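You operate a simulated robot arm through the tools that you are given. There is no shell and no other tool. Be economical: measure what you need, move in short steps, check, and stop when the job is done.

The job below is to be done with a simulated robot arm. You get a single attempt, and the scene is never put back.

## Task
Drop the waiting bundle into the open bag, then seal that bag.
Fine: it waits in the hopper of the bag filler; gate shut and air off before the drawer opens, drawer shut again; heat as the chart gives and left there, bag mid-tray, mouth under the bar, one stroke, sealer tray back out with the bag on it; the other bags stay open where they lie, the other bundle stays. Where these are worked on the way, their far stop is far enough and under half their travel is too little: sealer tray.

It is judged by the outcome, as a careful person would: the job done as asked, and still so three seconds after it is handed in. It fails if anything else is knocked over, pushed out of place, dropped, spilled or broken. Lids that push on must go on centred and level and be pressed home; caps that screw on are set level and turned clockwise until they are tight.

## Robot
A 7-joint arm with a two-finger parallel gripper on a trunk, on a base that drives. Base frame: it is fixed to the floor where the robot stands at the start and does not move with it; the origin is under the middle of the robot, x ahead of it, y to its left, z up. Units: cm, degrees, N and s.
With the tool pointing down near the work surface it reaches from about 10 to 58 cm from the robot's upright axis, wherever it stands. Its first joint turns from -166.0 to 166.0 degrees. Places, roughly: air valve handle of the bag filler [40, -10, 90]; bag drawer [60, 10, 90]; bag filler [40, 0, 90]; bag of small forks [25, -150, 75]; bag of small spoons [25, -150, 75]; bag sealer [50, -140, 90]; bundle of small forks (13x3x3 cm) [10, 10, 80]; bundle of small spoons (13x3x3 cm) [40, 10, 100]; heat dial [70, -110, 90]; hopper gate [40, 10, 100]; sealer tray [70, -140, 80]; tray of the bag sealer [60, -140, 90]. Payload 1.57 kg.
The TCP is the grasp point between the finger pads, 3 cm short of the fingertips. In the tool frame z runs along the fingers and y along their closing line. Largest opening 8 cm; finger width 1.7, thickness 1.2; the body of the gripper, 4 by 8.2 cm, starts 8 cm behind the TCP.
Orientation is that of the tool frame in the base frame, as a unit quaternion [x, y, z, w]. With the fingers straight down and closing along the base's y, the tool's x points along the base's -x, its y along +y and its z along -z.

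## Interface
- The arm moves only by the tool play_rows. Its argument "moves" is a list of rows, each an object of numbers (a shift or turn left out is 0, a gripper value left out holds the last): "gripper": the opening, from 0 (shut) to 1 (fully open); "x", "y", "z": the shift along the tool's x, y, z in cm; "rx", "ry", "rz": the turn, a rotation vector about the tool's x, y, z in degrees. In form: [{"gripper": .., "x": .., "y": .., "z": .., "rx": .., "ry": .., "rz": ..}, ...]. A call has 1 to 20 rows; each row shifts and turns the commanded pose from where the row before left it, along the tool's axes as they then stand. Rows are played at 5 a second. More than 5 cm and 8.6 degrees between two rows, or a gripper value outside its range, and nothing of the call is played. A pose out of reach is approached as far as the arm can. The call stops where the force on the tool passes 70 N (or 10 N more than at its start, if that is more) or the arm is blocked; 0.2 s more then pass. The fingers move at their own pace (about 7.2 cm/s each) and stop on an object; they squeeze with about 40 N. The grip force told is the motor's: it shows also when the fingers shut on nothing. Time passes only in rows, and 0.2 s behind the last, so rows that do not move let the fingers close. It gives the time, the measured TCP pose, the force on the tool (base axes), the opening and the grip force at its end, in the units of the frame above (readings bear some noise), with the torque about the TCP (base axes, N m) and any sound that the robot's microphone picked up.
- Cameras (640 x 400 px; columns grow to the right, rows downward): "scene" is now at [21.36, 2.76, 150.67]; the picture's right is [0.33, -0.94, 0.00], its down [-0.88, -0.31, -0.36] and it looks along [0.34, 0.12, -0.93] (base axes); focal length 214 px, centre (320, 200). "wrist" rides on the gripper at [7.2, -0.7, -12.2] in the tool frame; the picture's right is [0.09, 1.00, 0.00], its down [-0.84, 0.08, -0.54] and it looks along [-0.54, 0.05, 0.84] (tool axes); focal length 238 px, centre (320, 200). There is no depth. A picture from a camera that has moved, and an enlarged one, comes with that camera's place and axes in the base frame and with its lens. The place of the scene camera against the robot may be out by one fixed shift of up to 2.5 cm in any direction.
- capture(camera): a new picture of that camera. No time passes.
- raise_lower(by): slides the trunk up (or, below 0, down) by that many cm; the arm and the scene camera ride with it, the base frame stays. It gives what a move gives, with no picture.
- roll_base(legs): drives the robot by 1 to 6 legs, each [ahead, left, turn to the left] in cm, cm and degrees, along the robot's own axes; the way and the turn of a leg run together, so that a leg with both is an arc; at most 150 cm and 180 degrees a leg. The arm and the cameras ride along, it lands a little off, and it stops where it bumps. It gives what a move gives.
- aim_head(pan, tilt): turns the head with the scene camera to pan (to the left, within 86 degrees either way) and tilt (down, from -29 to 69), counted from straight ahead of the robot. It gives what a move gives.
- close_up(camera, box): a new picture of the part [left, top, right, bottom] of that camera's present view, enlarged. No time passes.
- finish_job(): hands the job in; it is judged then, once.

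Go step by step. Nothing tells you exact positions but the pictures and the camera data: compare them with the known pose of the tool, close in by small moves and look again before you grip or let go. The budget is 120 turns and 98 pictures, counting those below and the enlarged ones. Unless the task says otherwise, let go and move clear before handing in, and close with one line.

The tools are called after "Emit:" as name(argument=value, ...) on one line, values as JSON. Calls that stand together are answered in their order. play_rows: Moves the arm, as the interface text tells. Its arguments: {"type":"object","properties":{"moves":{"type":"array","items":{"type":"object","properties":{"gripper":{"type":"number"},"x":{"type":"number"},"y":{"type":"number"},"z":{"type":"number"},"rx":{"type":"number"},"ry":{"type":"number"},"rz":{"type":"number"}}}}},"required":["moves"]} The other tools are called the same way: raise_lower (by) slides the trunk up or down; roll_base (legs) drives the base; aim_head (pan, tilt) turns the head that bears the scene camera; capture (camera) takes a picture; close_up (camera, box) takes an enlarged picture of a part of a camera's view; finish_job () hands the job in.

At the start:

```text
time_s: 0.0
tcp_pos: [49.52, -1.15, 122.07]
ee_rot: [0.001, 1.0, 0.0, 0.0]
force: [0.5, -1.0, 0.7]
wrist_torque: [0.0, -0.01, -0.01]
finger_gap: 8.02
finger_force: 0.0
trunk travel left (down, up): [-75.0, 24.0]
robot x, y, heading: [-0.23, -0.0, 0.2]
head pan, tilt: [19.2, 68.8]
```

scene: 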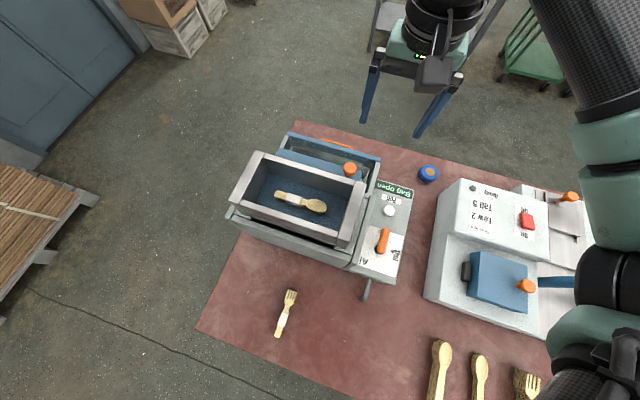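
wrist: 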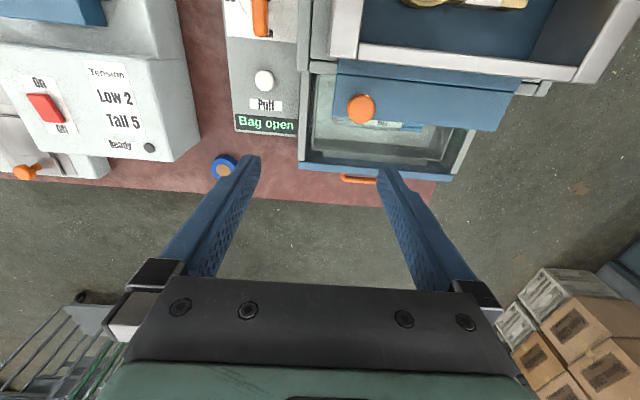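

I see the filler ahead with the spoon bundle in its hopper, and another machine to its right. I'll take enlarged looks before moving anything.

Emit:
close_up(camera="scene", box=[220, 110, 440, 310])

Emit:
close_up(camera="wrist", box=[200, 0, 560, 200])

Emit:
aim_head(pan=-70, tilt=40)

Emit:
capture(camera="scene")

```text
2.00 times, centred on (330, 210) of scene
camera zoom: at [21.36, 2.76, 150.67], right [0.33, -0.94, 0.0], down [-0.88, -0.31, -0.36], along [0.34, 0.12, -0.93], focal length 429 px, centre (300, 180)
```

zoom: 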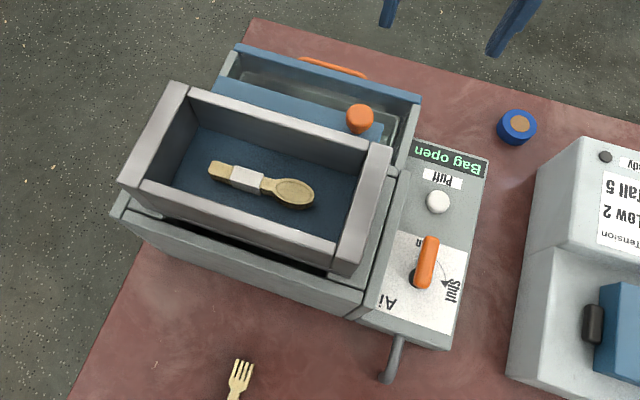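

```text
1.78 times, centred on (380, 100) of wrist
camera zoom: at [42.11, -1.8, 134.31], right [-0.09, 1.0, 0.0], down [0.84, 0.08, 0.54], along [0.54, 0.05, -0.84], focal length 424 px, centre (213, 378)
```

zoom: 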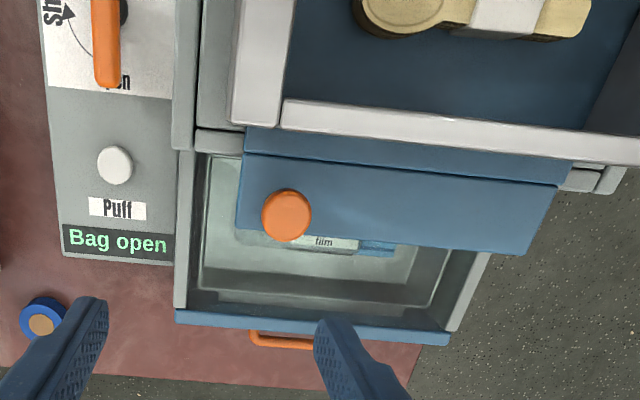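

```text
time_s: 1.6
tcp_pos: [49.6, -1.14, 122.24]
ee_rot: [0.0, 1.0, 0.0, 0.0]
force: [-0.3, 0.6, -0.2]
wrist_torque: [0.01, 0.0, -0.02]
finger_gap: 8.01
finger_force: 0.0
trunk travel left (down, up): [-75.0, 24.0]
robot x, y, heading: [-0.27, 0.25, 0.1]
head pan, tilt: [-70.0, 40.0]
```

```text
93 pictures are left
camera scene: at [18.99, -7.06, 154.28], right [-0.94, -0.34, 0.0], down [-0.22, 0.6, -0.77], along [0.26, -0.72, -0.64], focal length 214 px, centre (320, 200)
```

scene: 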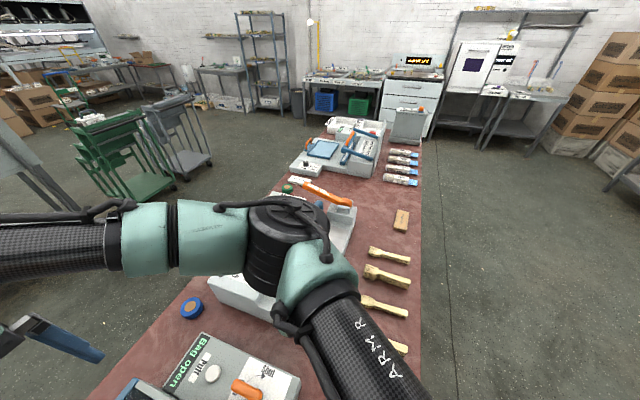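

The controls and drawer face the far (+x) side of the table, so I'll probably have to drive round. I'll look at the left and down near the robot before I move.

Emit:
aim_head(pan=80, tilt=40)

Emit:
capture(camera="scene")

Emit:
aim_head(pan=30, tilt=25)

Emit:
capture(camera="scene")

Emit:
aim_head(pan=-85, tilt=60)

Emit:
capture(camera="scene")

```text
time_s: 4.0
tcp_pos: [49.55, -1.3, 122.11]
ee_rot: [0.0, 1.0, 0.0, 0.0]
force: [-1.3, 0.0, 0.2]
wrist_torque: [0.0, -0.03, 0.0]
finger_gap: 8.0
finger_force: 0.0
trunk travel left (down, up): [-75.0, 24.0]
robot x, y, heading: [0.16, 0.04, 0.1]
head pan, tilt: [80.0, 40.0]
```

```text
92 pictures are left
camera scene: at [17.56, 9.29, 154.28], right [0.98, -0.17, 0.0], down [-0.11, -0.63, -0.77], along [0.13, 0.75, -0.64], focal length 214 px, centre (320, 200)
```

scene: 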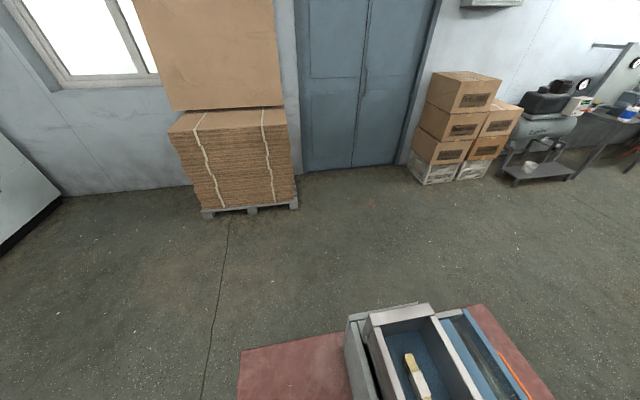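

```text
time_s: 5.2
tcp_pos: [49.63, -1.22, 122.13]
ee_rot: [0.0, 1.0, 0.0, 0.0]
force: [-0.4, 0.6, -0.5]
wrist_torque: [-0.01, 0.03, 0.03]
finger_gap: 8.03
finger_force: 0.1
trunk travel left (down, up): [-75.0, 24.0]
robot x, y, heading: [-0.16, -0.07, -0.2]
head pan, tilt: [30.0, 25.0]
```

```text
91 pictures are left
camera scene: at [24.05, 5.54, 156.61], right [0.5, -0.87, 0.0], down [-0.37, -0.21, -0.91], along [0.78, 0.45, -0.42], focal length 214 px, centre (320, 200)
```

scene: 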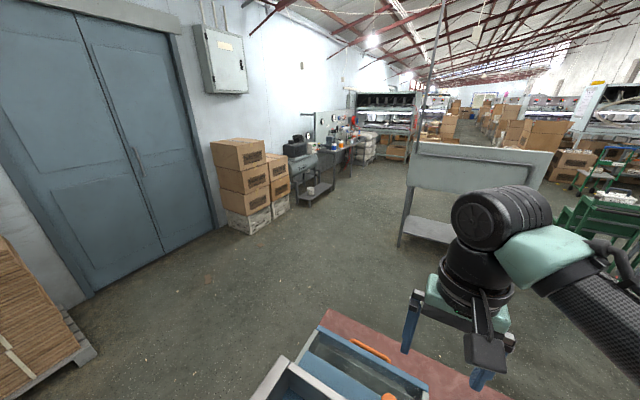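

```text
time_s: 7.1
tcp_pos: [49.45, -1.2, 122.18]
ee_rot: [-0.001, 1.0, 0.0, -0.001]
force: [0.2, -0.2, 0.0]
wrist_torque: [0.01, -0.02, 0.02]
finger_gap: 7.99
finger_force: 0.1
trunk travel left (down, up): [-75.0, 24.0]
robot x, y, heading: [0.28, -0.12, 0.2]
head pan, tilt: [-85.0, 60.0]
```

```text
90 pictures are left
camera scene: at [16.67, -5.72, 151.61], right [-1.0, -0.09, 0.0], down [-0.08, 0.86, -0.5], along [0.04, -0.5, -0.87], focal length 214 px, centre (320, 200)
```

scene: 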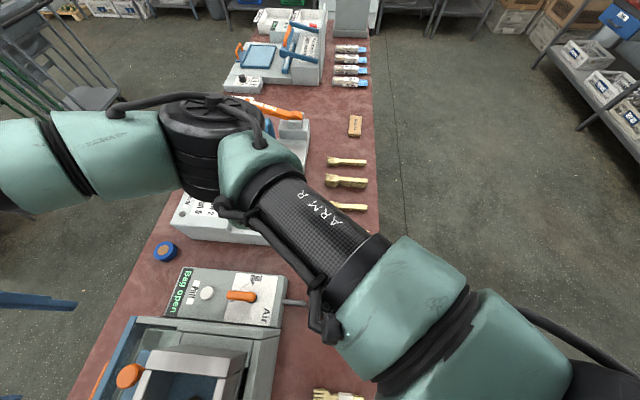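

The floor to the left and on the far side is clear (table about x −2..78, end at y≈33). I'll drive round the +y end and come back facing the table from the operator's side.

Emit:
roll_base(legs=[[-40, 0, 0], [0, 95, 0], [150, 0, 0]])

Emit:
roll_base(legs=[[0, 0, 180]])

Emit:
aim_head(pan=40, tilt=45)

Emit:
capture(camera="scene")

```text
time_s: 21.1
tcp_pos: [157.29, 89.36, 122.03]
ee_rot: [0.013, 1.0, 0.0, -0.001]
force: [-0.6, 0.4, 0.0]
wrist_torque: [-0.01, -0.01, 0.01]
finger_gap: 7.99
finger_force: 0.0
trunk travel left (down, up): [-75.0, 24.0]
robot x, y, heading: [107.83, 91.87, -1.5]
head pan, tilt: [-85.0, 60.0]
```

```text
time_s: 28.7
tcp_pos: [58.46, 97.27, 122.01]
ee_rot: [0.999, -0.041, -0.001, -0.001]
force: [1.0, 0.0, -0.6]
wrist_torque: [0.03, 0.03, 0.0]
finger_gap: 8.0
finger_force: 0.0
trunk travel left (down, up): [-75.0, 24.0]
robot x, y, heading: [108.07, 91.68, 175.3]
head pan, tilt: [-85.0, 60.0]
```

```text
time_s: 30.7
tcp_pos: [58.36, 97.19, 122.09]
ee_rot: [0.999, -0.042, 0.0, 0.0]
force: [0.0, 0.0, -0.3]
wrist_torque: [0.03, 0.0, -0.02]
finger_gap: 8.0
finger_force: 0.1
trunk travel left (down, up): [-75.0, 24.0]
robot x, y, heading: [107.73, 91.75, 175.3]
head pan, tilt: [40.0, 45.0]
```

```text
89 pictures are left
camera scene: at [83.26, 89.51, 153.55], right [-0.58, 0.82, 0.0], down [0.58, 0.41, -0.71], along [-0.58, -0.41, -0.71], focal length 214 px, centre (320, 200)
```

scene: 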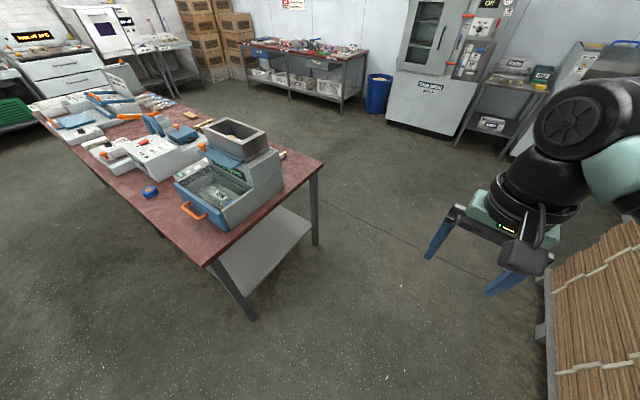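

I see the filler from its operator side, with the drawer handle facing +x. I'll drive in front of it.

Emit:
roll_base(legs=[[0, 0, 4.7], [0, 88, 0]])

Emit:
aim_head(pan=0, tilt=55)

Emit:
capture(camera="scene")

Emit:
capture(camera="wrist")

```text
time_s: 35.7
tcp_pos: [57.67, 8.56, 122.15]
ee_rot: [1.0, -0.005, -0.001, 0.001]
force: [0.5, 0.2, -0.2]
wrist_torque: [0.01, 0.03, 0.0]
finger_gap: 8.0
finger_force: 0.2
trunk travel left (down, up): [-75.0, 24.0]
robot x, y, heading: [107.15, 7.04, 179.4]
head pan, tilt: [40.0, 45.0]
```

```text
time_s: 36.8
tcp_pos: [57.82, 8.63, 122.1]
ee_rot: [1.0, -0.005, 0.0, 0.001]
force: [-0.6, 0.1, -0.1]
wrist_torque: [0.04, -0.03, 0.03]
finger_gap: 7.99
finger_force: 0.0
trunk travel left (down, up): [-75.0, 24.0]
robot x, y, heading: [107.31, 6.77, 179.2]
head pan, tilt: [0.0, 55.0]
```

```text
88 pictures are left
camera scene: at [82.08, 8.02, 152.21], right [0.01, 1.0, 0.0], down [0.82, -0.01, -0.57], along [-0.57, 0.01, -0.82], focal length 214 px, centre (320, 200)
```

scene: 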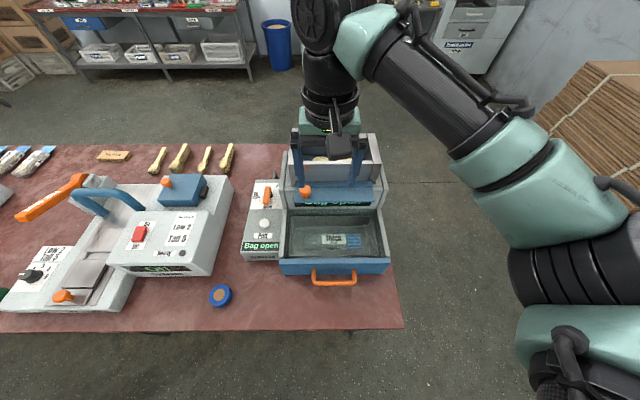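

```text
87 pictures are left
camera wrist: at [64.68, 9.24, 134.32], right [0.08, -1.0, 0.0], down [-0.84, -0.07, 0.54], along [-0.54, -0.04, -0.84], focal length 238 px, centre (320, 200)
```

wrist: 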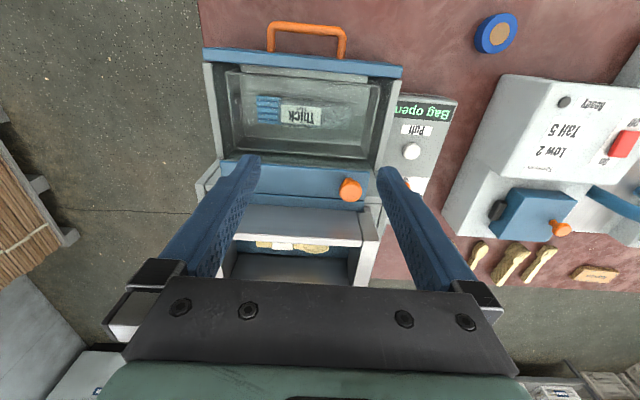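

I'll zoom into the filler's labels, gate, drawer and bag.

Emit:
close_up(camera="scene", box=[235, 160, 405, 290])

Emit:
close_up(camera="wrist", box=[190, 10, 450, 220])

```text
3.08 times, centred on (320, 225) of scene
camera zoom: at [82.08, 8.02, 152.21], right [0.01, 1.0, 0.0], down [0.82, -0.01, -0.57], along [-0.57, 0.01, -0.82], focal length 660 px, centre (320, 123)
```

zoom: 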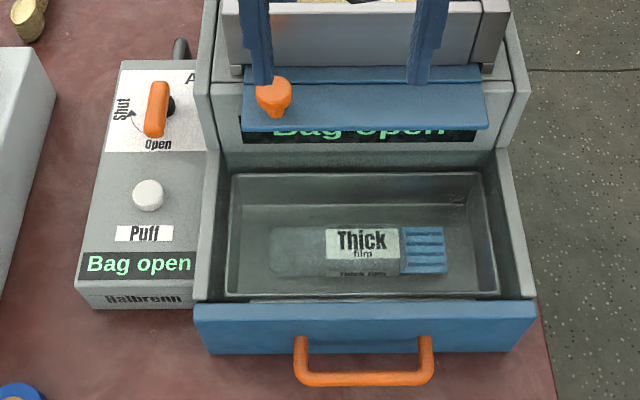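

```text
1.90 times, centred on (320, 115) of wrist
camera zoom: at [64.68, 9.24, 134.32], right [0.08, -1.0, 0.0], down [-0.84, -0.07, 0.54], along [-0.54, -0.04, -0.84], focal length 454 px, centre (320, 362)
```

zoom: 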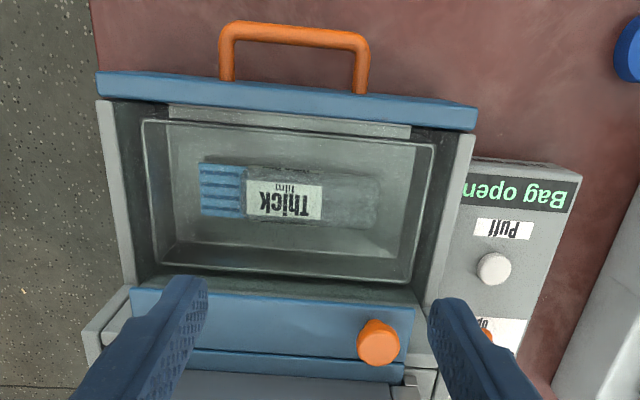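

The bag reads "Thick film", air is Open, and the gate knob is on the left of the gate lip. I'll drive nearer, then lower the tool by the knob for a better look.

Emit:
roll_base(legs=[[14, 0, 0.6]])

Emit:
capture(camera="wrist")

Emit:
capture(camera="scene")

```text
time_s: 38.1
tcp_pos: [43.78, 7.96, 122.01]
ee_rot: [1.0, 0.0, 0.0, 0.0]
force: [-0.5, 0.7, 0.1]
wrist_torque: [0.01, -0.02, 0.0]
finger_gap: 8.02
finger_force: 0.0
trunk travel left (down, up): [-75.0, 24.0]
robot x, y, heading: [93.13, 6.97, -179.9]
head pan, tilt: [0.0, 55.0]
```

```text
84 pictures are left
camera wrist: at [50.68, 8.75, 134.32], right [0.09, -1.0, 0.0], down [-0.84, -0.08, 0.54], along [-0.54, -0.05, -0.84], focal length 238 px, centre (320, 200)
```

wrist: 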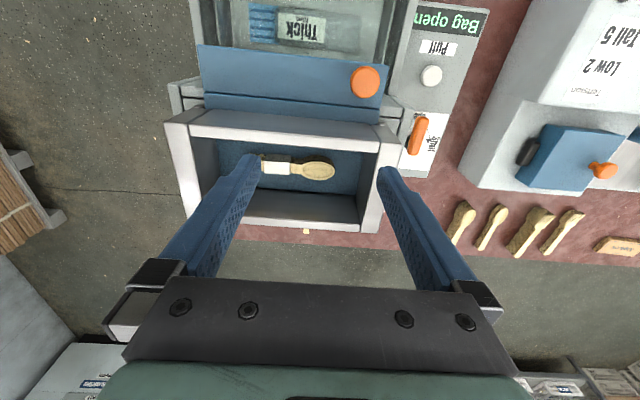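

```text
83 pictures are left
camera scene: at [68.11, 7.78, 152.21], right [0.0, 1.0, 0.0], down [0.82, 0.0, -0.57], along [-0.57, 0.0, -0.82], focal length 214 px, centre (320, 200)
```

scene: 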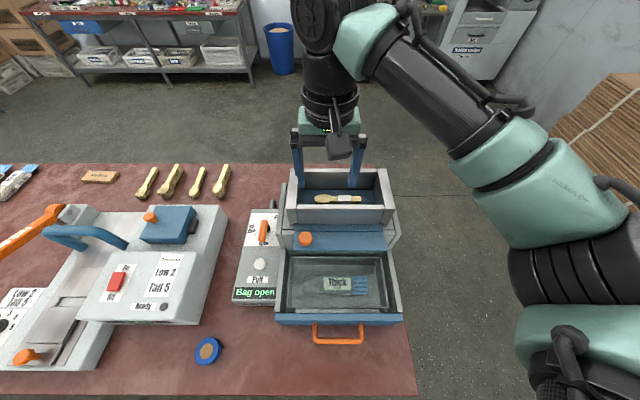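

By triangulating two wrist views I put the gate knob at about (47.7, 3.5, top 104.6). I'll move above it and look.

Emit:
play_rows(moves=[{"gripper": 0.7, "x": 2, "y": 2.2}, {"x": 1.9, "y": 2.3}, {"z": 4}, {"z": 4}, {"z": 1}, {}, {}])

Emit:
capture(camera="wrist")

Emit:
capture(camera="scene")

```text
time_s: 39.7
tcp_pos: [47.64, 3.49, 113.08]
ee_rot: [1.0, 0.0, 0.0, 0.0]
force: [0.0, 0.1, 0.8]
wrist_torque: [0.0, -0.01, 0.0]
finger_gap: 5.59
finger_force: 0.0
trunk travel left (down, up): [-75.0, 24.0]
robot x, y, heading: [93.3, 6.59, -179.9]
head pan, tilt: [0.0, 55.0]
```

```text
82 pictures are left
camera wrist: at [54.72, 4.26, 125.21], right [0.09, -1.0, 0.0], down [-0.84, -0.08, 0.54], along [-0.54, -0.05, -0.84], focal length 238 px, centre (320, 200)
```

wrist: 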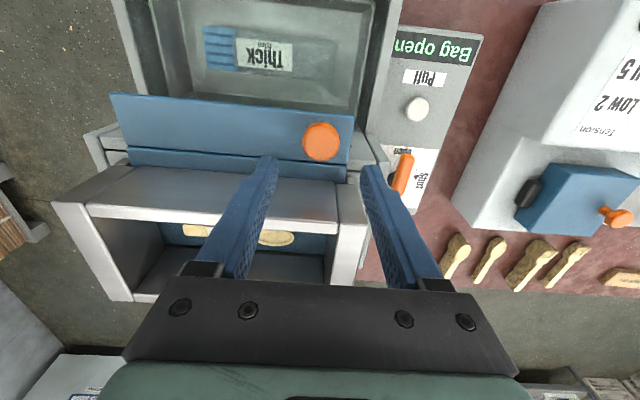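

```text
81 pictures are left
camera scene: at [68.12, 7.78, 152.21], right [0.0, 1.0, 0.0], down [0.82, 0.0, -0.57], along [-0.57, 0.0, -0.82], focal length 214 px, centre (320, 200)
```

scene: 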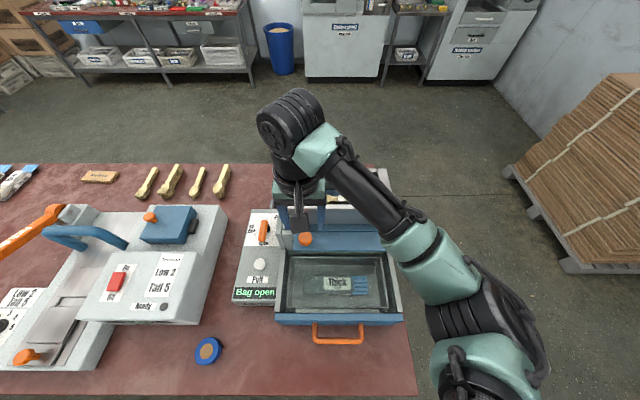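

The knob is confirmed at (47.7, 3.6). I'll lower onto it and grip.

Emit:
play_rows(moves=[{"z": 4}, {"z": 2.5}, {"z": 1.5}, {}, {"gripper": 0}, {}, {}, {}])

Emit:
capture(camera="wrist")

```text
time_s: 41.5
tcp_pos: [47.63, 3.51, 105.59]
ee_rot: [1.0, 0.001, -0.004, 0.001]
force: [0.0, -4.0, 45.3]
wrist_torque: [0.6, -0.35, 0.3]
finger_gap: 3.16
finger_force: 39.3
trunk travel left (down, up): [-75.0, 24.0]
robot x, y, heading: [93.56, 6.96, -180.1]
head pan, tilt: [0.0, 55.0]
```

```text
80 pictures are left
camera wrist: at [54.67, 4.24, 117.67], right [0.1, -1.0, 0.0], down [-0.83, -0.08, 0.55], along [-0.55, -0.05, -0.84], focal length 238 px, centre (320, 200)
```

wrist: 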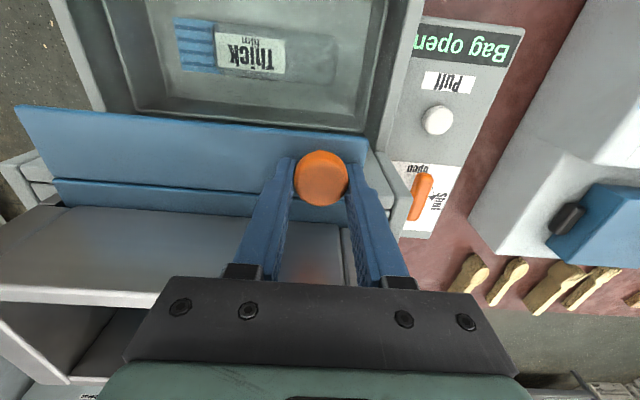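

Gripped; the tips were pressing on the plate, so I'll ease up slightly and pull the gate out in +x.

Emit:
play_rows(moves=[{"z": -0.5}, {"x": 1}, {"x": 1.5}, {"x": 1.5}, {"x": 1.5}, {"x": 1.5}, {}])

Emit:
capture(camera="scene")

```text
time_s: 43.1
tcp_pos: [54.5, 3.44, 105.65]
ee_rot: [1.0, 0.003, 0.002, 0.001]
force: [1.3, -9.3, -18.1]
wrist_torque: [-0.21, 0.02, -0.16]
finger_gap: 3.13
finger_force: 39.8
trunk travel left (down, up): [-75.0, 24.0]
robot x, y, heading: [93.42, 6.96, -179.8]
head pan, tilt: [0.0, 55.0]
```

```text
79 pictures are left
camera scene: at [68.0, 7.61, 152.16], right [0.0, 1.0, 0.0], down [0.82, 0.0, -0.57], along [-0.57, 0.0, -0.82], focal length 214 px, centre (320, 200)
```

scene: 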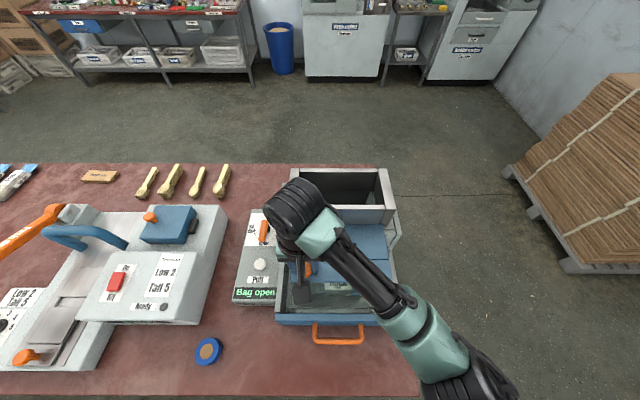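

The gate has come about 7 cm and slides freely. I'll check the hopper.

Emit:
close_up(camera="scene", box=[260, 155, 420, 285])

Emit:
play_rows(moves=[{"x": 1.5, "z": 0.2}, {"x": 1.5}, {"x": 1.5}, {}])

Emit:
close_up(camera="scene", box=[260, 155, 420, 285])

```text
3.08 times, centred on (340, 220) of scene
camera zoom: at [68.0, 7.61, 152.16], right [0.0, 1.0, 0.0], down [0.82, 0.0, -0.57], along [-0.57, 0.0, -0.82], focal length 660 px, centre (258, 138)
```

zoom: 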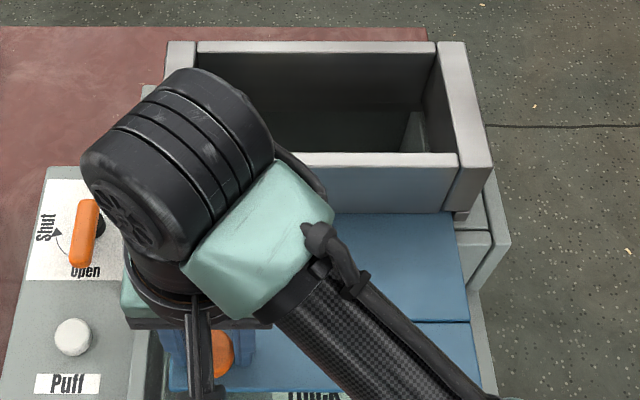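

```text
time_s: 44.1
tcp_pos: [58.21, 3.54, 105.53]
ee_rot: [1.0, -0.004, -0.012, 0.004]
force: [-46.6, -16.7, 38.5]
wrist_torque: [0.63, 0.52, 0.21]
finger_gap: 3.15
finger_force: 39.9
trunk travel left (down, up): [-75.0, 24.0]
robot x, y, heading: [93.3, 6.75, -179.9]
head pan, tilt: [0.0, 55.0]
```

```text
3.08 times, centred on (340, 220) of scene
camera zoom: at [67.63, 7.54, 152.18], right [0.0, 1.0, 0.0], down [0.82, 0.0, -0.57], along [-0.57, 0.0, -0.82], focal length 660 px, centre (258, 138)
```

zoom: 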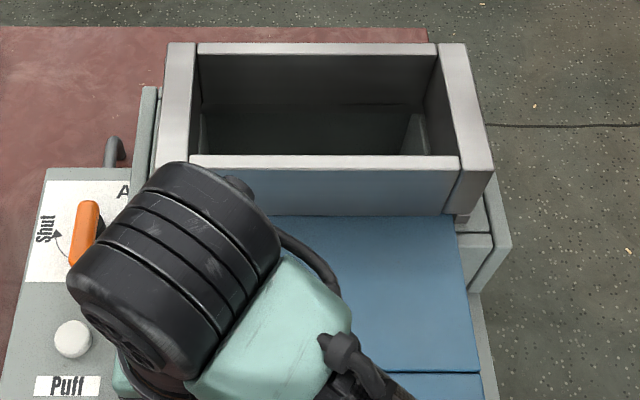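

The gate is at its far stop and the hopper is empty. I'll push the gate shut again.

Emit:
play_rows(moves=[{"x": -1.5, "z": -0.3}, {"x": -2}, {"x": -2}, {"x": -2}, {"x": -2}, {"x": -1.5}, {"x": -0.8}, {}])

Emit:
capture(camera="wrist")

Emit:
close_up(camera="scene", box=[220, 155, 420, 315])

```text
time_s: 45.9
tcp_pos: [47.49, 3.48, 105.56]
ee_rot: [1.0, 0.001, 0.003, 0.001]
force: [17.7, 0.7, -20.1]
wrist_torque: [0.02, -0.09, 0.04]
finger_gap: 3.11
finger_force: 40.3
trunk travel left (down, up): [-75.0, 24.0]
robot x, y, heading: [93.2, 6.66, -179.9]
head pan, tilt: [0.0, 55.0]
```

```text
76 pictures are left
camera wrist: at [54.47, 4.21, 117.81], right [0.1, -1.0, 0.0], down [-0.84, -0.08, 0.54], along [-0.53, -0.05, -0.84], focal length 238 px, centre (320, 200)
```

wrist: 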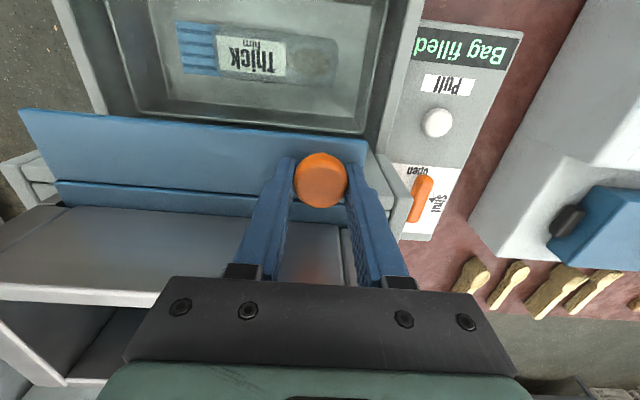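

```text
2.50 times, centred on (320, 235) of scene
camera zoom: at [68.23, 7.77, 152.21], right [0.0, 1.0, 0.0], down [0.82, 0.0, -0.57], along [-0.57, 0.0, -0.82], focal length 536 px, centre (320, 112)
```

zoom: 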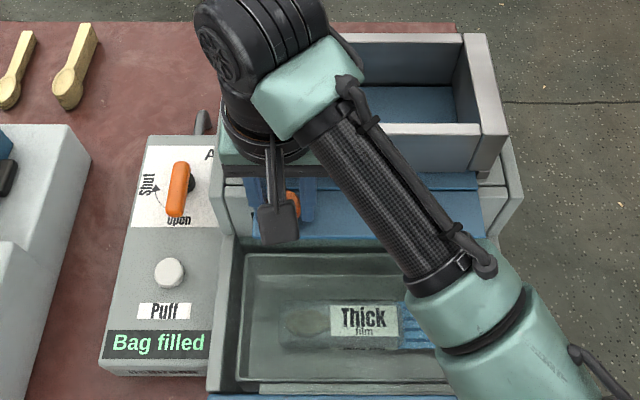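

The sign reads "Bag filled" and the gate is shut. I'll let go, rise and move to above the air valve handle (about 39.6, −10.2, 92).

Emit:
play_rows(moves=[{"gripper": 0.5}, {}, {"z": -4}, {"z": -4}, {"y": 4, "x": -2}, {"y": 4.5, "x": -2}, {"y": 4.5, "x": -3}, {"z": 3}, {}])

Emit:
capture(camera="wrist")

Emit:
close_up(camera="scene", box=[220, 155, 420, 315])

```text
refused: row 7 steps farther than a row can; nothing moved
```

```text
74 pictures are left
camera wrist: at [54.47, 4.21, 117.81], right [0.1, -1.0, 0.0], down [-0.84, -0.08, 0.54], along [-0.53, -0.05, -0.84], focal length 238 px, centre (320, 200)
```

wrist: 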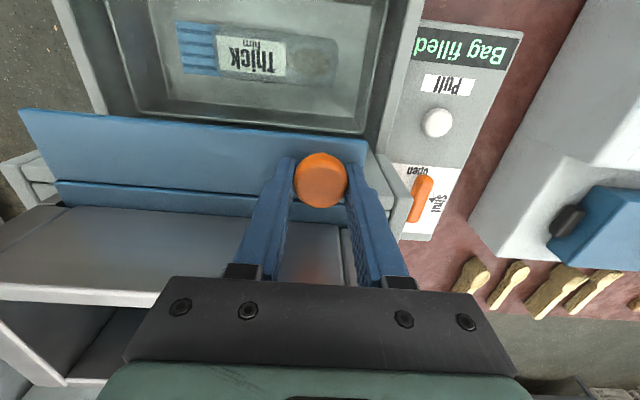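

```text
2.50 times, centred on (320, 235) of scene
camera zoom: at [68.23, 7.77, 152.21], right [0.0, 1.0, 0.0], down [0.82, 0.0, -0.57], along [-0.57, 0.0, -0.82], focal length 536 px, centre (320, 112)
```

zoom: 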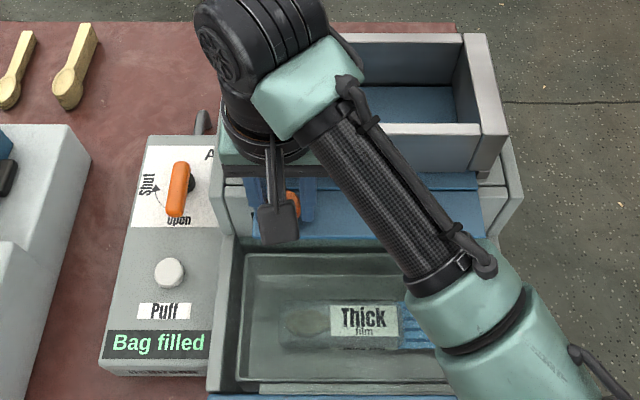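

A row was too long; I'll repeat it with shorter steps.

Emit:
play_rows(moves=[{"gripper": 0.5}, {}, {"z": -4}, {"z": -4}, {"y": 4, "x": -2}, {"y": 4, "x": -2}, {"y": 4, "x": -2}, {"y": 2, "x": -1.5}, {"z": 3}, {}])

Emit:
capture(camera="wrist")

Emit:
close_up(camera="scene", box=[220, 155, 420, 315])

```text
time_s: 48.1
tcp_pos: [39.83, -10.57, 110.71]
ee_rot: [1.0, 0.001, 0.0, 0.0]
force: [-0.5, 0.5, -0.2]
wrist_torque: [0.02, -0.03, -0.04]
finger_gap: 3.99
finger_force: 0.1
trunk travel left (down, up): [-75.0, 24.0]
robot x, y, heading: [93.1, 7.22, -179.9]
head pan, tilt: [0.0, 55.0]
```

```text
72 pictures are left
camera wrist: at [46.85, -9.88, 122.94], right [0.09, -1.0, 0.0], down [-0.84, -0.08, 0.54], along [-0.54, -0.05, -0.84], focal length 238 px, centre (320, 200)
```

wrist: 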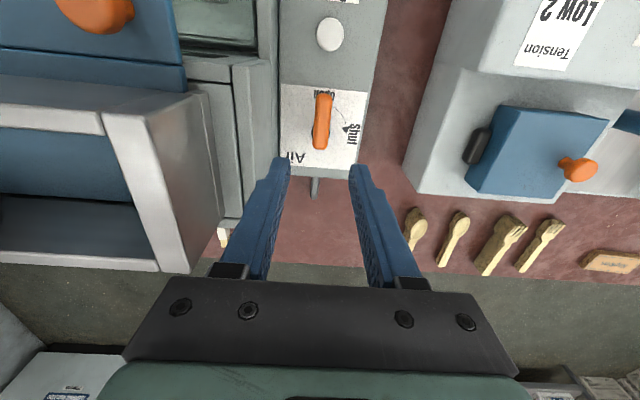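

```text
2.50 times, centred on (320, 235) of scene
camera zoom: at [68.13, 7.78, 152.21], right [0.0, 1.0, 0.0], down [0.82, 0.0, -0.57], along [-0.57, 0.0, -0.82], focal length 536 px, centre (320, 112)
```

zoom: 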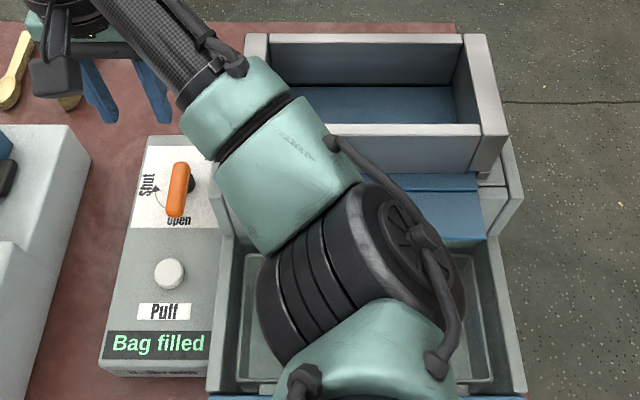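

Zooming to see which end of the handle is the pivot.

Emit:
close_up(camera="wrist", box=[260, 70, 380, 190])

```text
3.33 times, centred on (320, 130) of wrist
camera zoom: at [46.85, -9.88, 122.94], right [0.09, -1.0, 0.0], down [-0.84, -0.08, 0.54], along [-0.54, -0.05, -0.84], focal length 794 px, centre (320, 433)
```

zoom: 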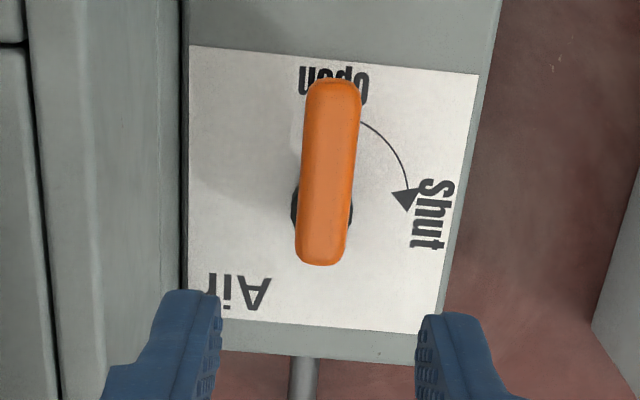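

The pivot is at the rear end (about x 36.4) and the handle turns clockwise (seen from above) towards −y to Shut. I'll lower straddling the handle.

Emit:
play_rows(moves=[{"x": -1.5, "y": 0.2}, {"z": 4}, {"z": 4}, {"z": 4}, {"z": 3}, {"z": 2}, {}])

Emit:
capture(camera="wrist")

Emit:
close_up(camera="scene", box=[200, 155, 340, 275])

```text
time_s: 49.7
tcp_pos: [38.45, -10.62, 93.85]
ee_rot: [1.0, 0.001, 0.0, -0.001]
force: [-1.2, 0.3, -0.2]
wrist_torque: [0.01, -0.01, 0.01]
finger_gap: 4.02
finger_force: 0.0
trunk travel left (down, up): [-75.0, 24.0]
robot x, y, heading: [93.39, 7.07, -180.0]
head pan, tilt: [0.0, 55.0]
```

```text
69 pictures are left
camera wrist: at [45.32, -9.91, 106.09], right [0.09, -1.0, 0.0], down [-0.84, -0.08, 0.54], along [-0.54, -0.05, -0.84], focal length 238 px, centre (320, 200)
```

wrist: 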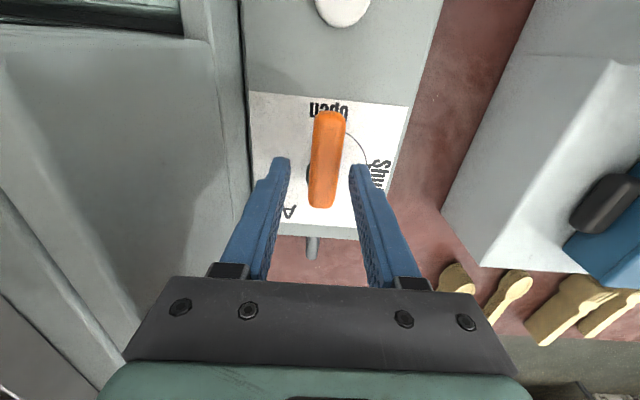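

```text
3.33 times, centred on (270, 215) of scene
camera zoom: at [68.13, 7.79, 152.21], right [0.0, 1.0, 0.0], down [0.82, 0.0, -0.57], along [-0.57, 0.0, -0.82], focal length 715 px, centre (487, 150)
```

zoom: 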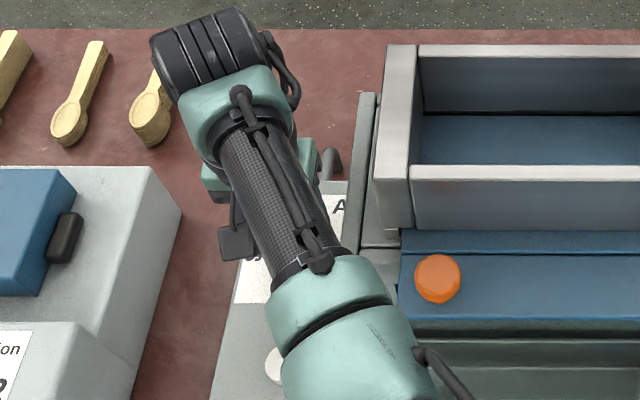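

The handle top is at z≈91 and the pivot at x≈36.3. I'll lower a little and grip it.

Emit:
play_rows(moves=[{"z": 1.2}, {"z": 0.7}, {}, {"gripper": 0.0}, {}, {}])

```text
time_s: 51.1
tcp_pos: [38.34, -11.01, 92.02]
ee_rot: [1.0, 0.003, -0.001, 0.0]
force: [0.1, -16.0, -2.4]
wrist_torque: [-0.19, 0.26, -0.09]
finger_gap: 2.17
finger_force: 34.5
trunk travel left (down, up): [-75.0, 24.0]
robot x, y, heading: [93.43, 6.85, -179.7]
head pan, tilt: [0.0, 55.0]
```

Gripped with a 2.17 cm gap. I'll turn it 90° clockwise about the pivot, in an arc.

Emit:
play_rows(moves=[{"y": 0.3}, {"rz": 8.2, "y": 0.3, "x": -0.02}, {"rz": 8.2, "y": 0.3, "x": -0.02}, {"rz": 8.2, "y": 0.3, "x": -0.02}, {"rz": 8.2, "y": 0.3, "x": -0.02}, {"rz": 8.2, "y": 0.3, "x": -0.02}, {"rz": 8.2, "y": 0.3, "x": -0.02}])

Emit:
capture(camera="wrist")

```text
time_s: 52.7
tcp_pos: [37.76, -12.6, 91.94]
ee_rot: [0.909, -0.417, 0.0, 0.0]
force: [1.6, -4.7, 4.5]
wrist_torque: [-0.08, -0.41, 0.03]
finger_gap: 2.16
finger_force: 34.7
trunk travel left (down, up): [-75.0, 24.0]
robot x, y, heading: [93.01, 6.61, -180.2]
head pan, tilt: [0.0, 55.0]
```

```text
67 pictures are left
camera wrist: at [42.67, -17.57, 104.15], right [-0.69, -0.72, 0.0], down [-0.6, 0.58, 0.54], along [-0.39, 0.38, -0.84], focal length 238 px, centre (320, 200)
```

wrist: 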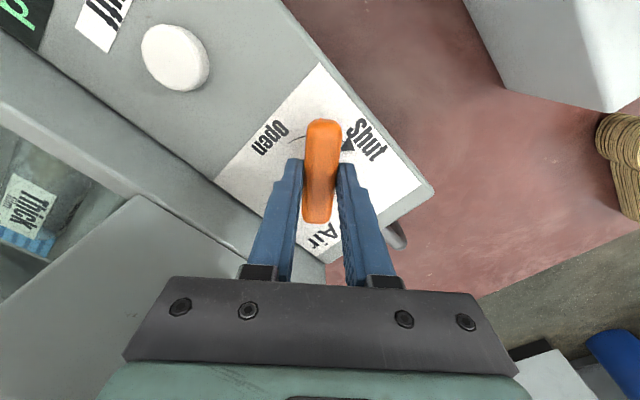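

It turns smoothly with little force. I'll carry on to the end stop.

Emit:
play_rows(moves=[{"rz": 8.2, "y": 0.3, "x": -0.02}, {"rz": 8.2, "y": 0.3, "x": -0.02}, {"rz": 8.2, "y": 0.3, "x": -0.02}, {"rz": 8.2, "y": 0.3, "x": -0.02}, {"rz": 8.2, "y": 0.3, "x": -0.02}, {}])

Emit:
capture(camera="wrist")

```text
time_s: 54.1
tcp_pos: [36.32, -13.15, 91.89]
ee_rot: [-0.706, 0.708, 0.001, -0.001]
force: [4.0, -5.6, 8.8]
wrist_torque: [0.42, -0.18, 0.1]
finger_gap: 2.17
finger_force: 35.3
trunk travel left (down, up): [-75.0, 24.0]
robot x, y, heading: [93.31, 6.98, -180.4]
head pan, tilt: [0.0, 55.0]
```

```text
66 pictures are left
camera wrist: at [36.75, -20.28, 104.15], right [-1.0, -0.09, 0.0], down [-0.07, 0.84, 0.54], along [-0.05, 0.54, -0.84], focal length 238 px, centre (320, 200)
```

wrist: 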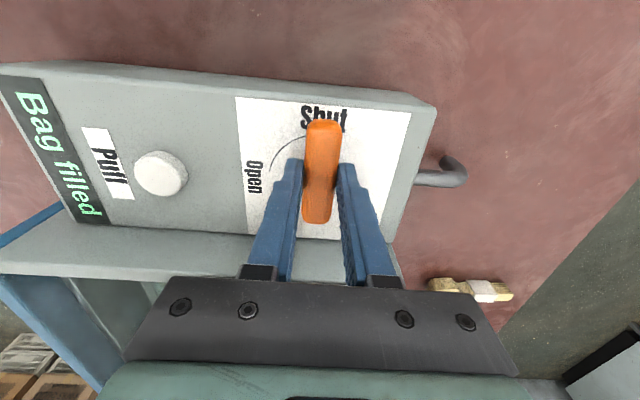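

The handle now points to Shut. I'll nudge it a bit further against its stop, release, rise, and turn the tool back.

Emit:
play_rows(moves=[{"rz": 4, "y": 0.15}, {"rz": -4, "y": -0.15}, {"gripper": 0.4}, {}, {"z": -4}, {"z": -4}, {"z": -4}, {"z": -4}, {}])

Emit:
play_rows(moves=[{"rz": -8.2}, {"rz": -8.2}, {"rz": -8.2}, {"rz": -8.2}, {"rz": -8.2}, {"rz": -8.2}, {"rz": -8.2}, {"rz": -8.2}, {"rz": -8.2}, {"rz": -8.2}, {"rz": -8.2}, {"x": 4}, {"x": 4}, {"x": 4}, {}])

Emit:
capture(camera="wrist")

Emit:
close_up(camera="scene", box=[200, 160, 420, 360])

```text
time_s: 56.1
tcp_pos: [35.92, -13.14, 108.06]
ee_rot: [-0.707, 0.707, 0.0, 0.0]
force: [0.8, -0.3, -0.2]
wrist_torque: [0.0, 0.0, 0.0]
finger_gap: 3.2
finger_force: 0.0
trunk travel left (down, up): [-75.0, 24.0]
robot x, y, heading: [93.31, 6.84, -180.3]
head pan, tilt: [0.0, 55.0]
```

```text
time_s: 59.3
tcp_pos: [48.31, -13.1, 107.65]
ee_rot: [1.0, 0.002, 0.001, 0.0]
force: [-0.4, -0.2, 0.3]
wrist_torque: [0.04, -0.01, -0.01]
finger_gap: 3.2
finger_force: 0.1
trunk travel left (down, up): [-75.0, 24.0]
robot x, y, heading: [93.61, 7.1, -179.7]
head pan, tilt: [0.0, 55.0]
```

```text
65 pictures are left
camera wrist: at [55.24, -12.36, 119.92], right [0.09, -1.0, 0.0], down [-0.84, -0.08, 0.54], along [-0.54, -0.05, -0.84], focal length 238 px, centre (320, 200)
```

wrist: 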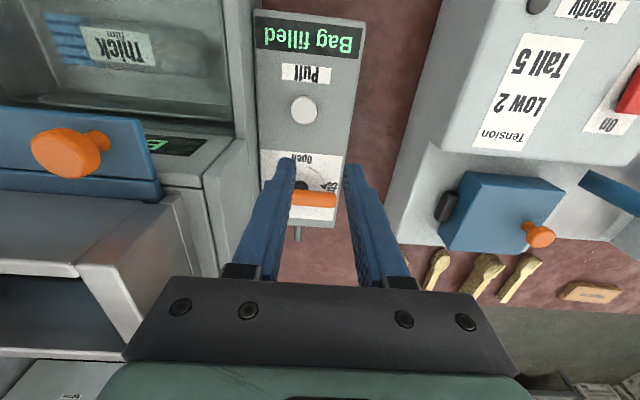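

```text
2.00 times, centred on (310, 260) of scene
camera zoom: at [68.09, 7.76, 152.2], right [0.0, 1.0, 0.0], down [0.82, 0.0, -0.57], along [-0.57, 0.0, -0.82], focal length 429 px, centre (340, 80)
```

zoom: 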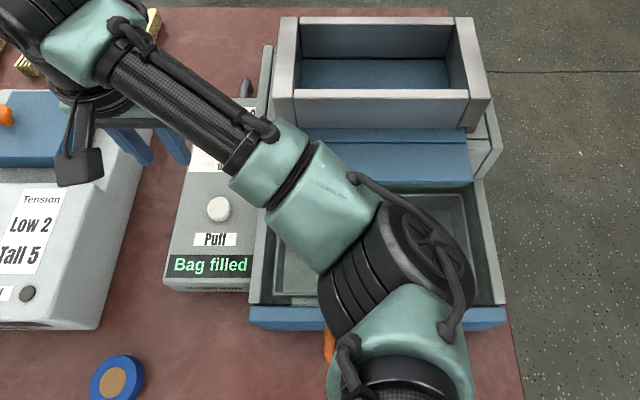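

Air is Shut. I'll back the robot up 25 cm, turn the tool 90° and bring it over the drawer handle (about 66.7, 12, 88).

Emit:
roll_base(legs=[[-25, 0, 0]])

Emit:
play_rows(moves=[{"y": -4, "gripper": 0.45}, {"y": -4}, {"y": -4}, {"y": -4}, {"y": -4}, {"y": -4.5}, {"rz": 8.2}, {"rz": 8.2}, {"rz": 8.2}, {"rz": 8.2}, {"rz": 8.2}, {"rz": 8.2}, {"rz": 8.2}, {"rz": 8.2}, {"rz": 8.2}, {"rz": 8.2}, {"rz": 8.0}, {}])

Emit:
capture(camera="wrist")

Emit:
capture(camera="scene")

```text
time_s: 61.1
tcp_pos: [72.44, -12.73, 107.66]
ee_rot: [1.0, -0.004, -0.001, 0.0]
force: [-0.7, -1.1, -0.1]
wrist_torque: [-0.01, 0.02, 0.02]
finger_gap: 3.18
finger_force: 0.1
trunk travel left (down, up): [-75.0, 24.0]
robot x, y, heading: [117.71, 7.06, 179.8]
head pan, tilt: [0.0, 55.0]
```

```text
time_s: 64.9
tcp_pos: [72.65, 11.74, 107.66]
ee_rot: [-0.704, 0.71, 0.0, 0.0]
force: [-0.2, -1.2, 0.5]
wrist_torque: [0.04, 0.01, -0.03]
finger_gap: 3.6
finger_force: 0.1
trunk travel left (down, up): [-75.0, 24.0]
robot x, y, heading: [117.65, 6.95, 179.5]
head pan, tilt: [0.0, 55.0]
```

```text
63 pictures are left
camera wrist: at [72.99, 4.63, 119.88], right [-1.0, -0.08, 0.0], down [-0.07, 0.84, 0.54], along [-0.05, 0.54, -0.84], focal length 238 px, centre (320, 200)
```

wrist: 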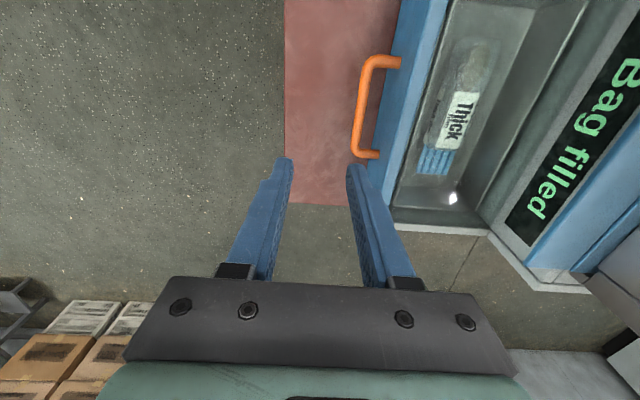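

```text
62 pictures are left
camera scene: at [92.52, 7.95, 152.21], right [0.01, 1.0, 0.0], down [0.82, -0.01, -0.57], along [-0.57, 0.0, -0.82], focal length 214 px, centre (320, 200)
```

scene: 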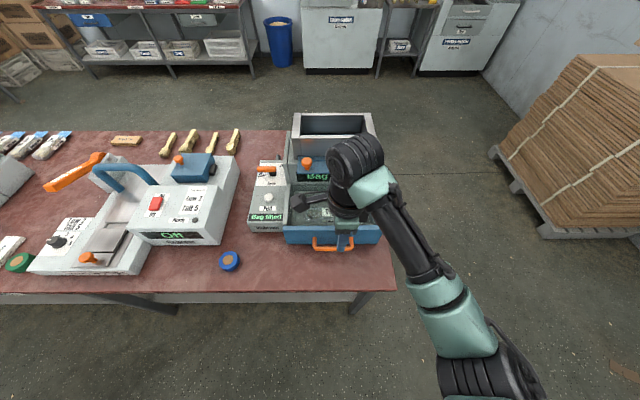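

The handle bar is at x≈66.9, y≈11.5, z≈86. I'll move above it and come down partway.

Emit:
play_rows(moves=[{"y": 3, "gripper": 0.5}, {"y": 2.8}, {"z": 4}, {"z": 4}, {"z": 4}, {}])

Emit:
capture(camera="wrist")

```text
time_s: 66.3
tcp_pos: [67.03, 11.88, 95.6]
ee_rot: [-0.705, 0.71, 0.001, 0.0]
force: [-0.4, 0.3, 0.1]
wrist_torque: [-0.01, 0.02, -0.01]
finger_gap: 4.01
finger_force: 0.1
trunk travel left (down, up): [-75.0, 24.0]
robot x, y, heading: [117.75, 6.99, 179.6]
head pan, tilt: [0.0, 55.0]
```

```text
61 pictures are left
camera wrist: at [67.44, 4.68, 107.77], right [-1.0, -0.09, 0.0], down [-0.07, 0.84, 0.54], along [-0.05, 0.54, -0.84], focal length 238 px, centre (320, 200)
```

wrist: 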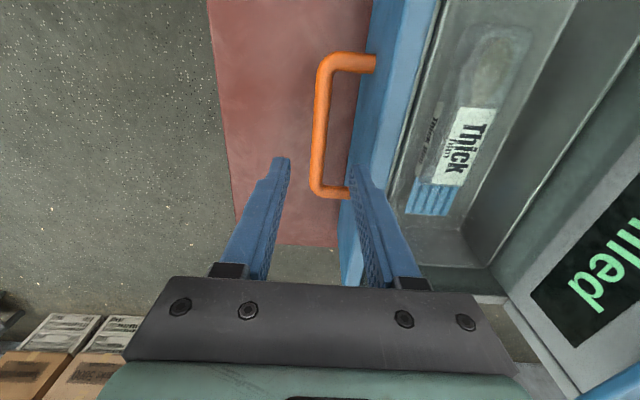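

The bar is at x≈66.85, z≈86.5. I'll descend with one finger inside the loop and grip.

Emit:
play_rows(moves=[{"gripper": 0.44, "y": 0.15}, {"z": 3}, {"z": 3}, {"z": 2.6}, {}, {"gripper": 0}, {}, {}])

Emit:
capture(camera="wrist")

```text
time_s: 68.1
tcp_pos: [66.95, 11.81, 86.94]
ee_rot: [-0.705, 0.709, -0.002, 0.002]
force: [16.7, 0.3, -3.4]
wrist_torque: [0.02, -0.13, -0.15]
finger_gap: 1.4
finger_force: 30.2
trunk travel left (down, up): [-75.0, 24.0]
robot x, y, heading: [117.6, 6.74, 179.7]
head pan, tilt: [0.0, 55.0]
```

```text
60 pictures are left
camera wrist: at [67.32, 4.69, 99.16], right [-1.0, -0.08, -0.01], down [-0.07, 0.84, 0.54], along [-0.04, 0.54, -0.84], focal length 238 px, centre (320, 200)
```

wrist: 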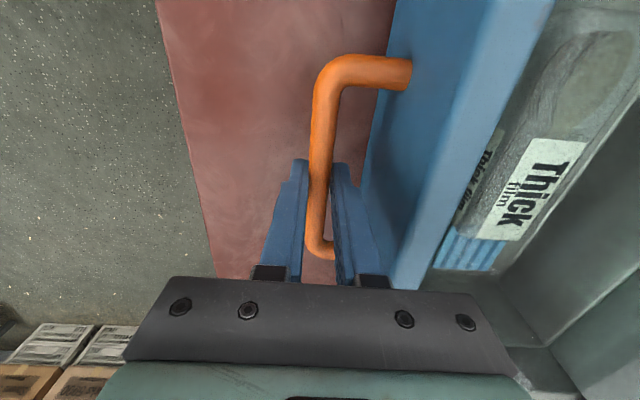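

The bar is gripped. I'll pull the drawer out (+x).

Emit:
play_rows(moves=[{"y": -1}, {"y": -1.5}, {"y": -2}, {"y": -2}, {"y": -2}, {"y": -2}, {"y": -2}, {}])

Emit:
capture(camera="scene")

```text
time_s: 69.9
tcp_pos: [79.31, 11.73, 87.05]
ee_rot: [-0.704, 0.71, -0.001, 0.002]
force: [0.2, 2.8, -20.6]
wrist_torque: [-0.03, -0.03, -0.16]
finger_gap: 1.37
finger_force: 29.7
trunk travel left (down, up): [-75.0, 24.0]
robot x, y, heading: [117.75, 7.05, 179.7]
head pan, tilt: [0.0, 55.0]
```

```text
59 pictures are left
camera scene: at [92.36, 8.01, 152.17], right [0.01, 1.0, 0.0], down [0.82, -0.01, -0.57], along [-0.57, 0.0, -0.82], focal length 214 px, centre (320, 200)
```

scene: 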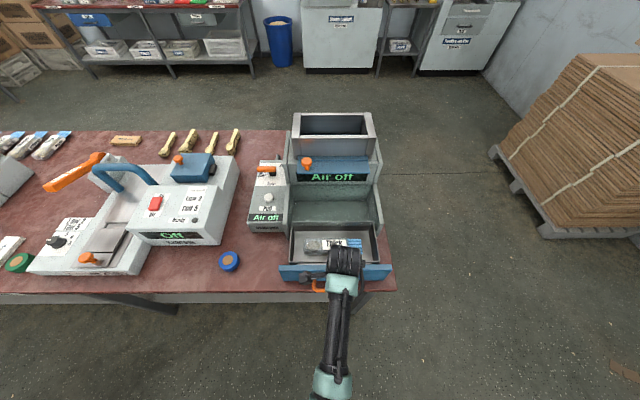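

The sign shows "Air off" and the drawer is out 12 cm. I'll pull a little further, then look into it.

Emit:
play_rows(moves=[{"y": -1.5, "z": 0.1}, {"y": -1.5}, {}])

Emit:
close_up(camera="scene", box=[250, 190, 410, 300])

Emit:
capture(camera="wrist")

```text
time_s: 70.7
tcp_pos: [81.98, 11.77, 87.05]
ee_rot: [-0.704, 0.71, 0.001, -0.001]
force: [-5.9, 5.7, -4.8]
wrist_torque: [0.07, -0.03, -0.16]
finger_gap: 1.38
finger_force: 30.3
trunk travel left (down, up): [-75.0, 24.0]
robot x, y, heading: [117.41, 7.01, 179.5]
head pan, tilt: [0.0, 55.0]
```

```text
3.64 times, centred on (330, 245) of scene
camera zoom: at [92.43, 8.03, 152.21], right [0.01, 1.0, 0.0], down [0.82, -0.01, -0.57], along [-0.57, 0.0, -0.82], focal length 780 px, centre (284, 36)
```

zoom: 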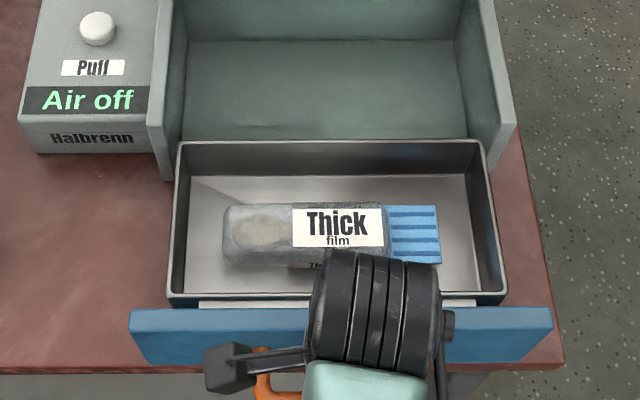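

```text
57 pictures are left
camera wrist: at [82.46, 4.66, 99.32], right [-1.0, -0.08, 0.0], down [-0.07, 0.84, 0.54], along [-0.05, 0.54, -0.84], focal length 238 px, centre (320, 200)
```

wrist: 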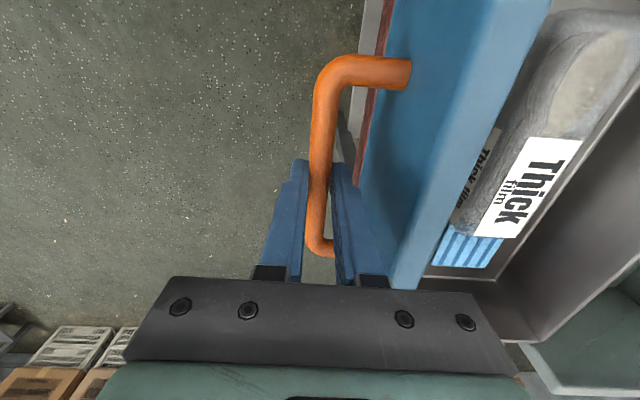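

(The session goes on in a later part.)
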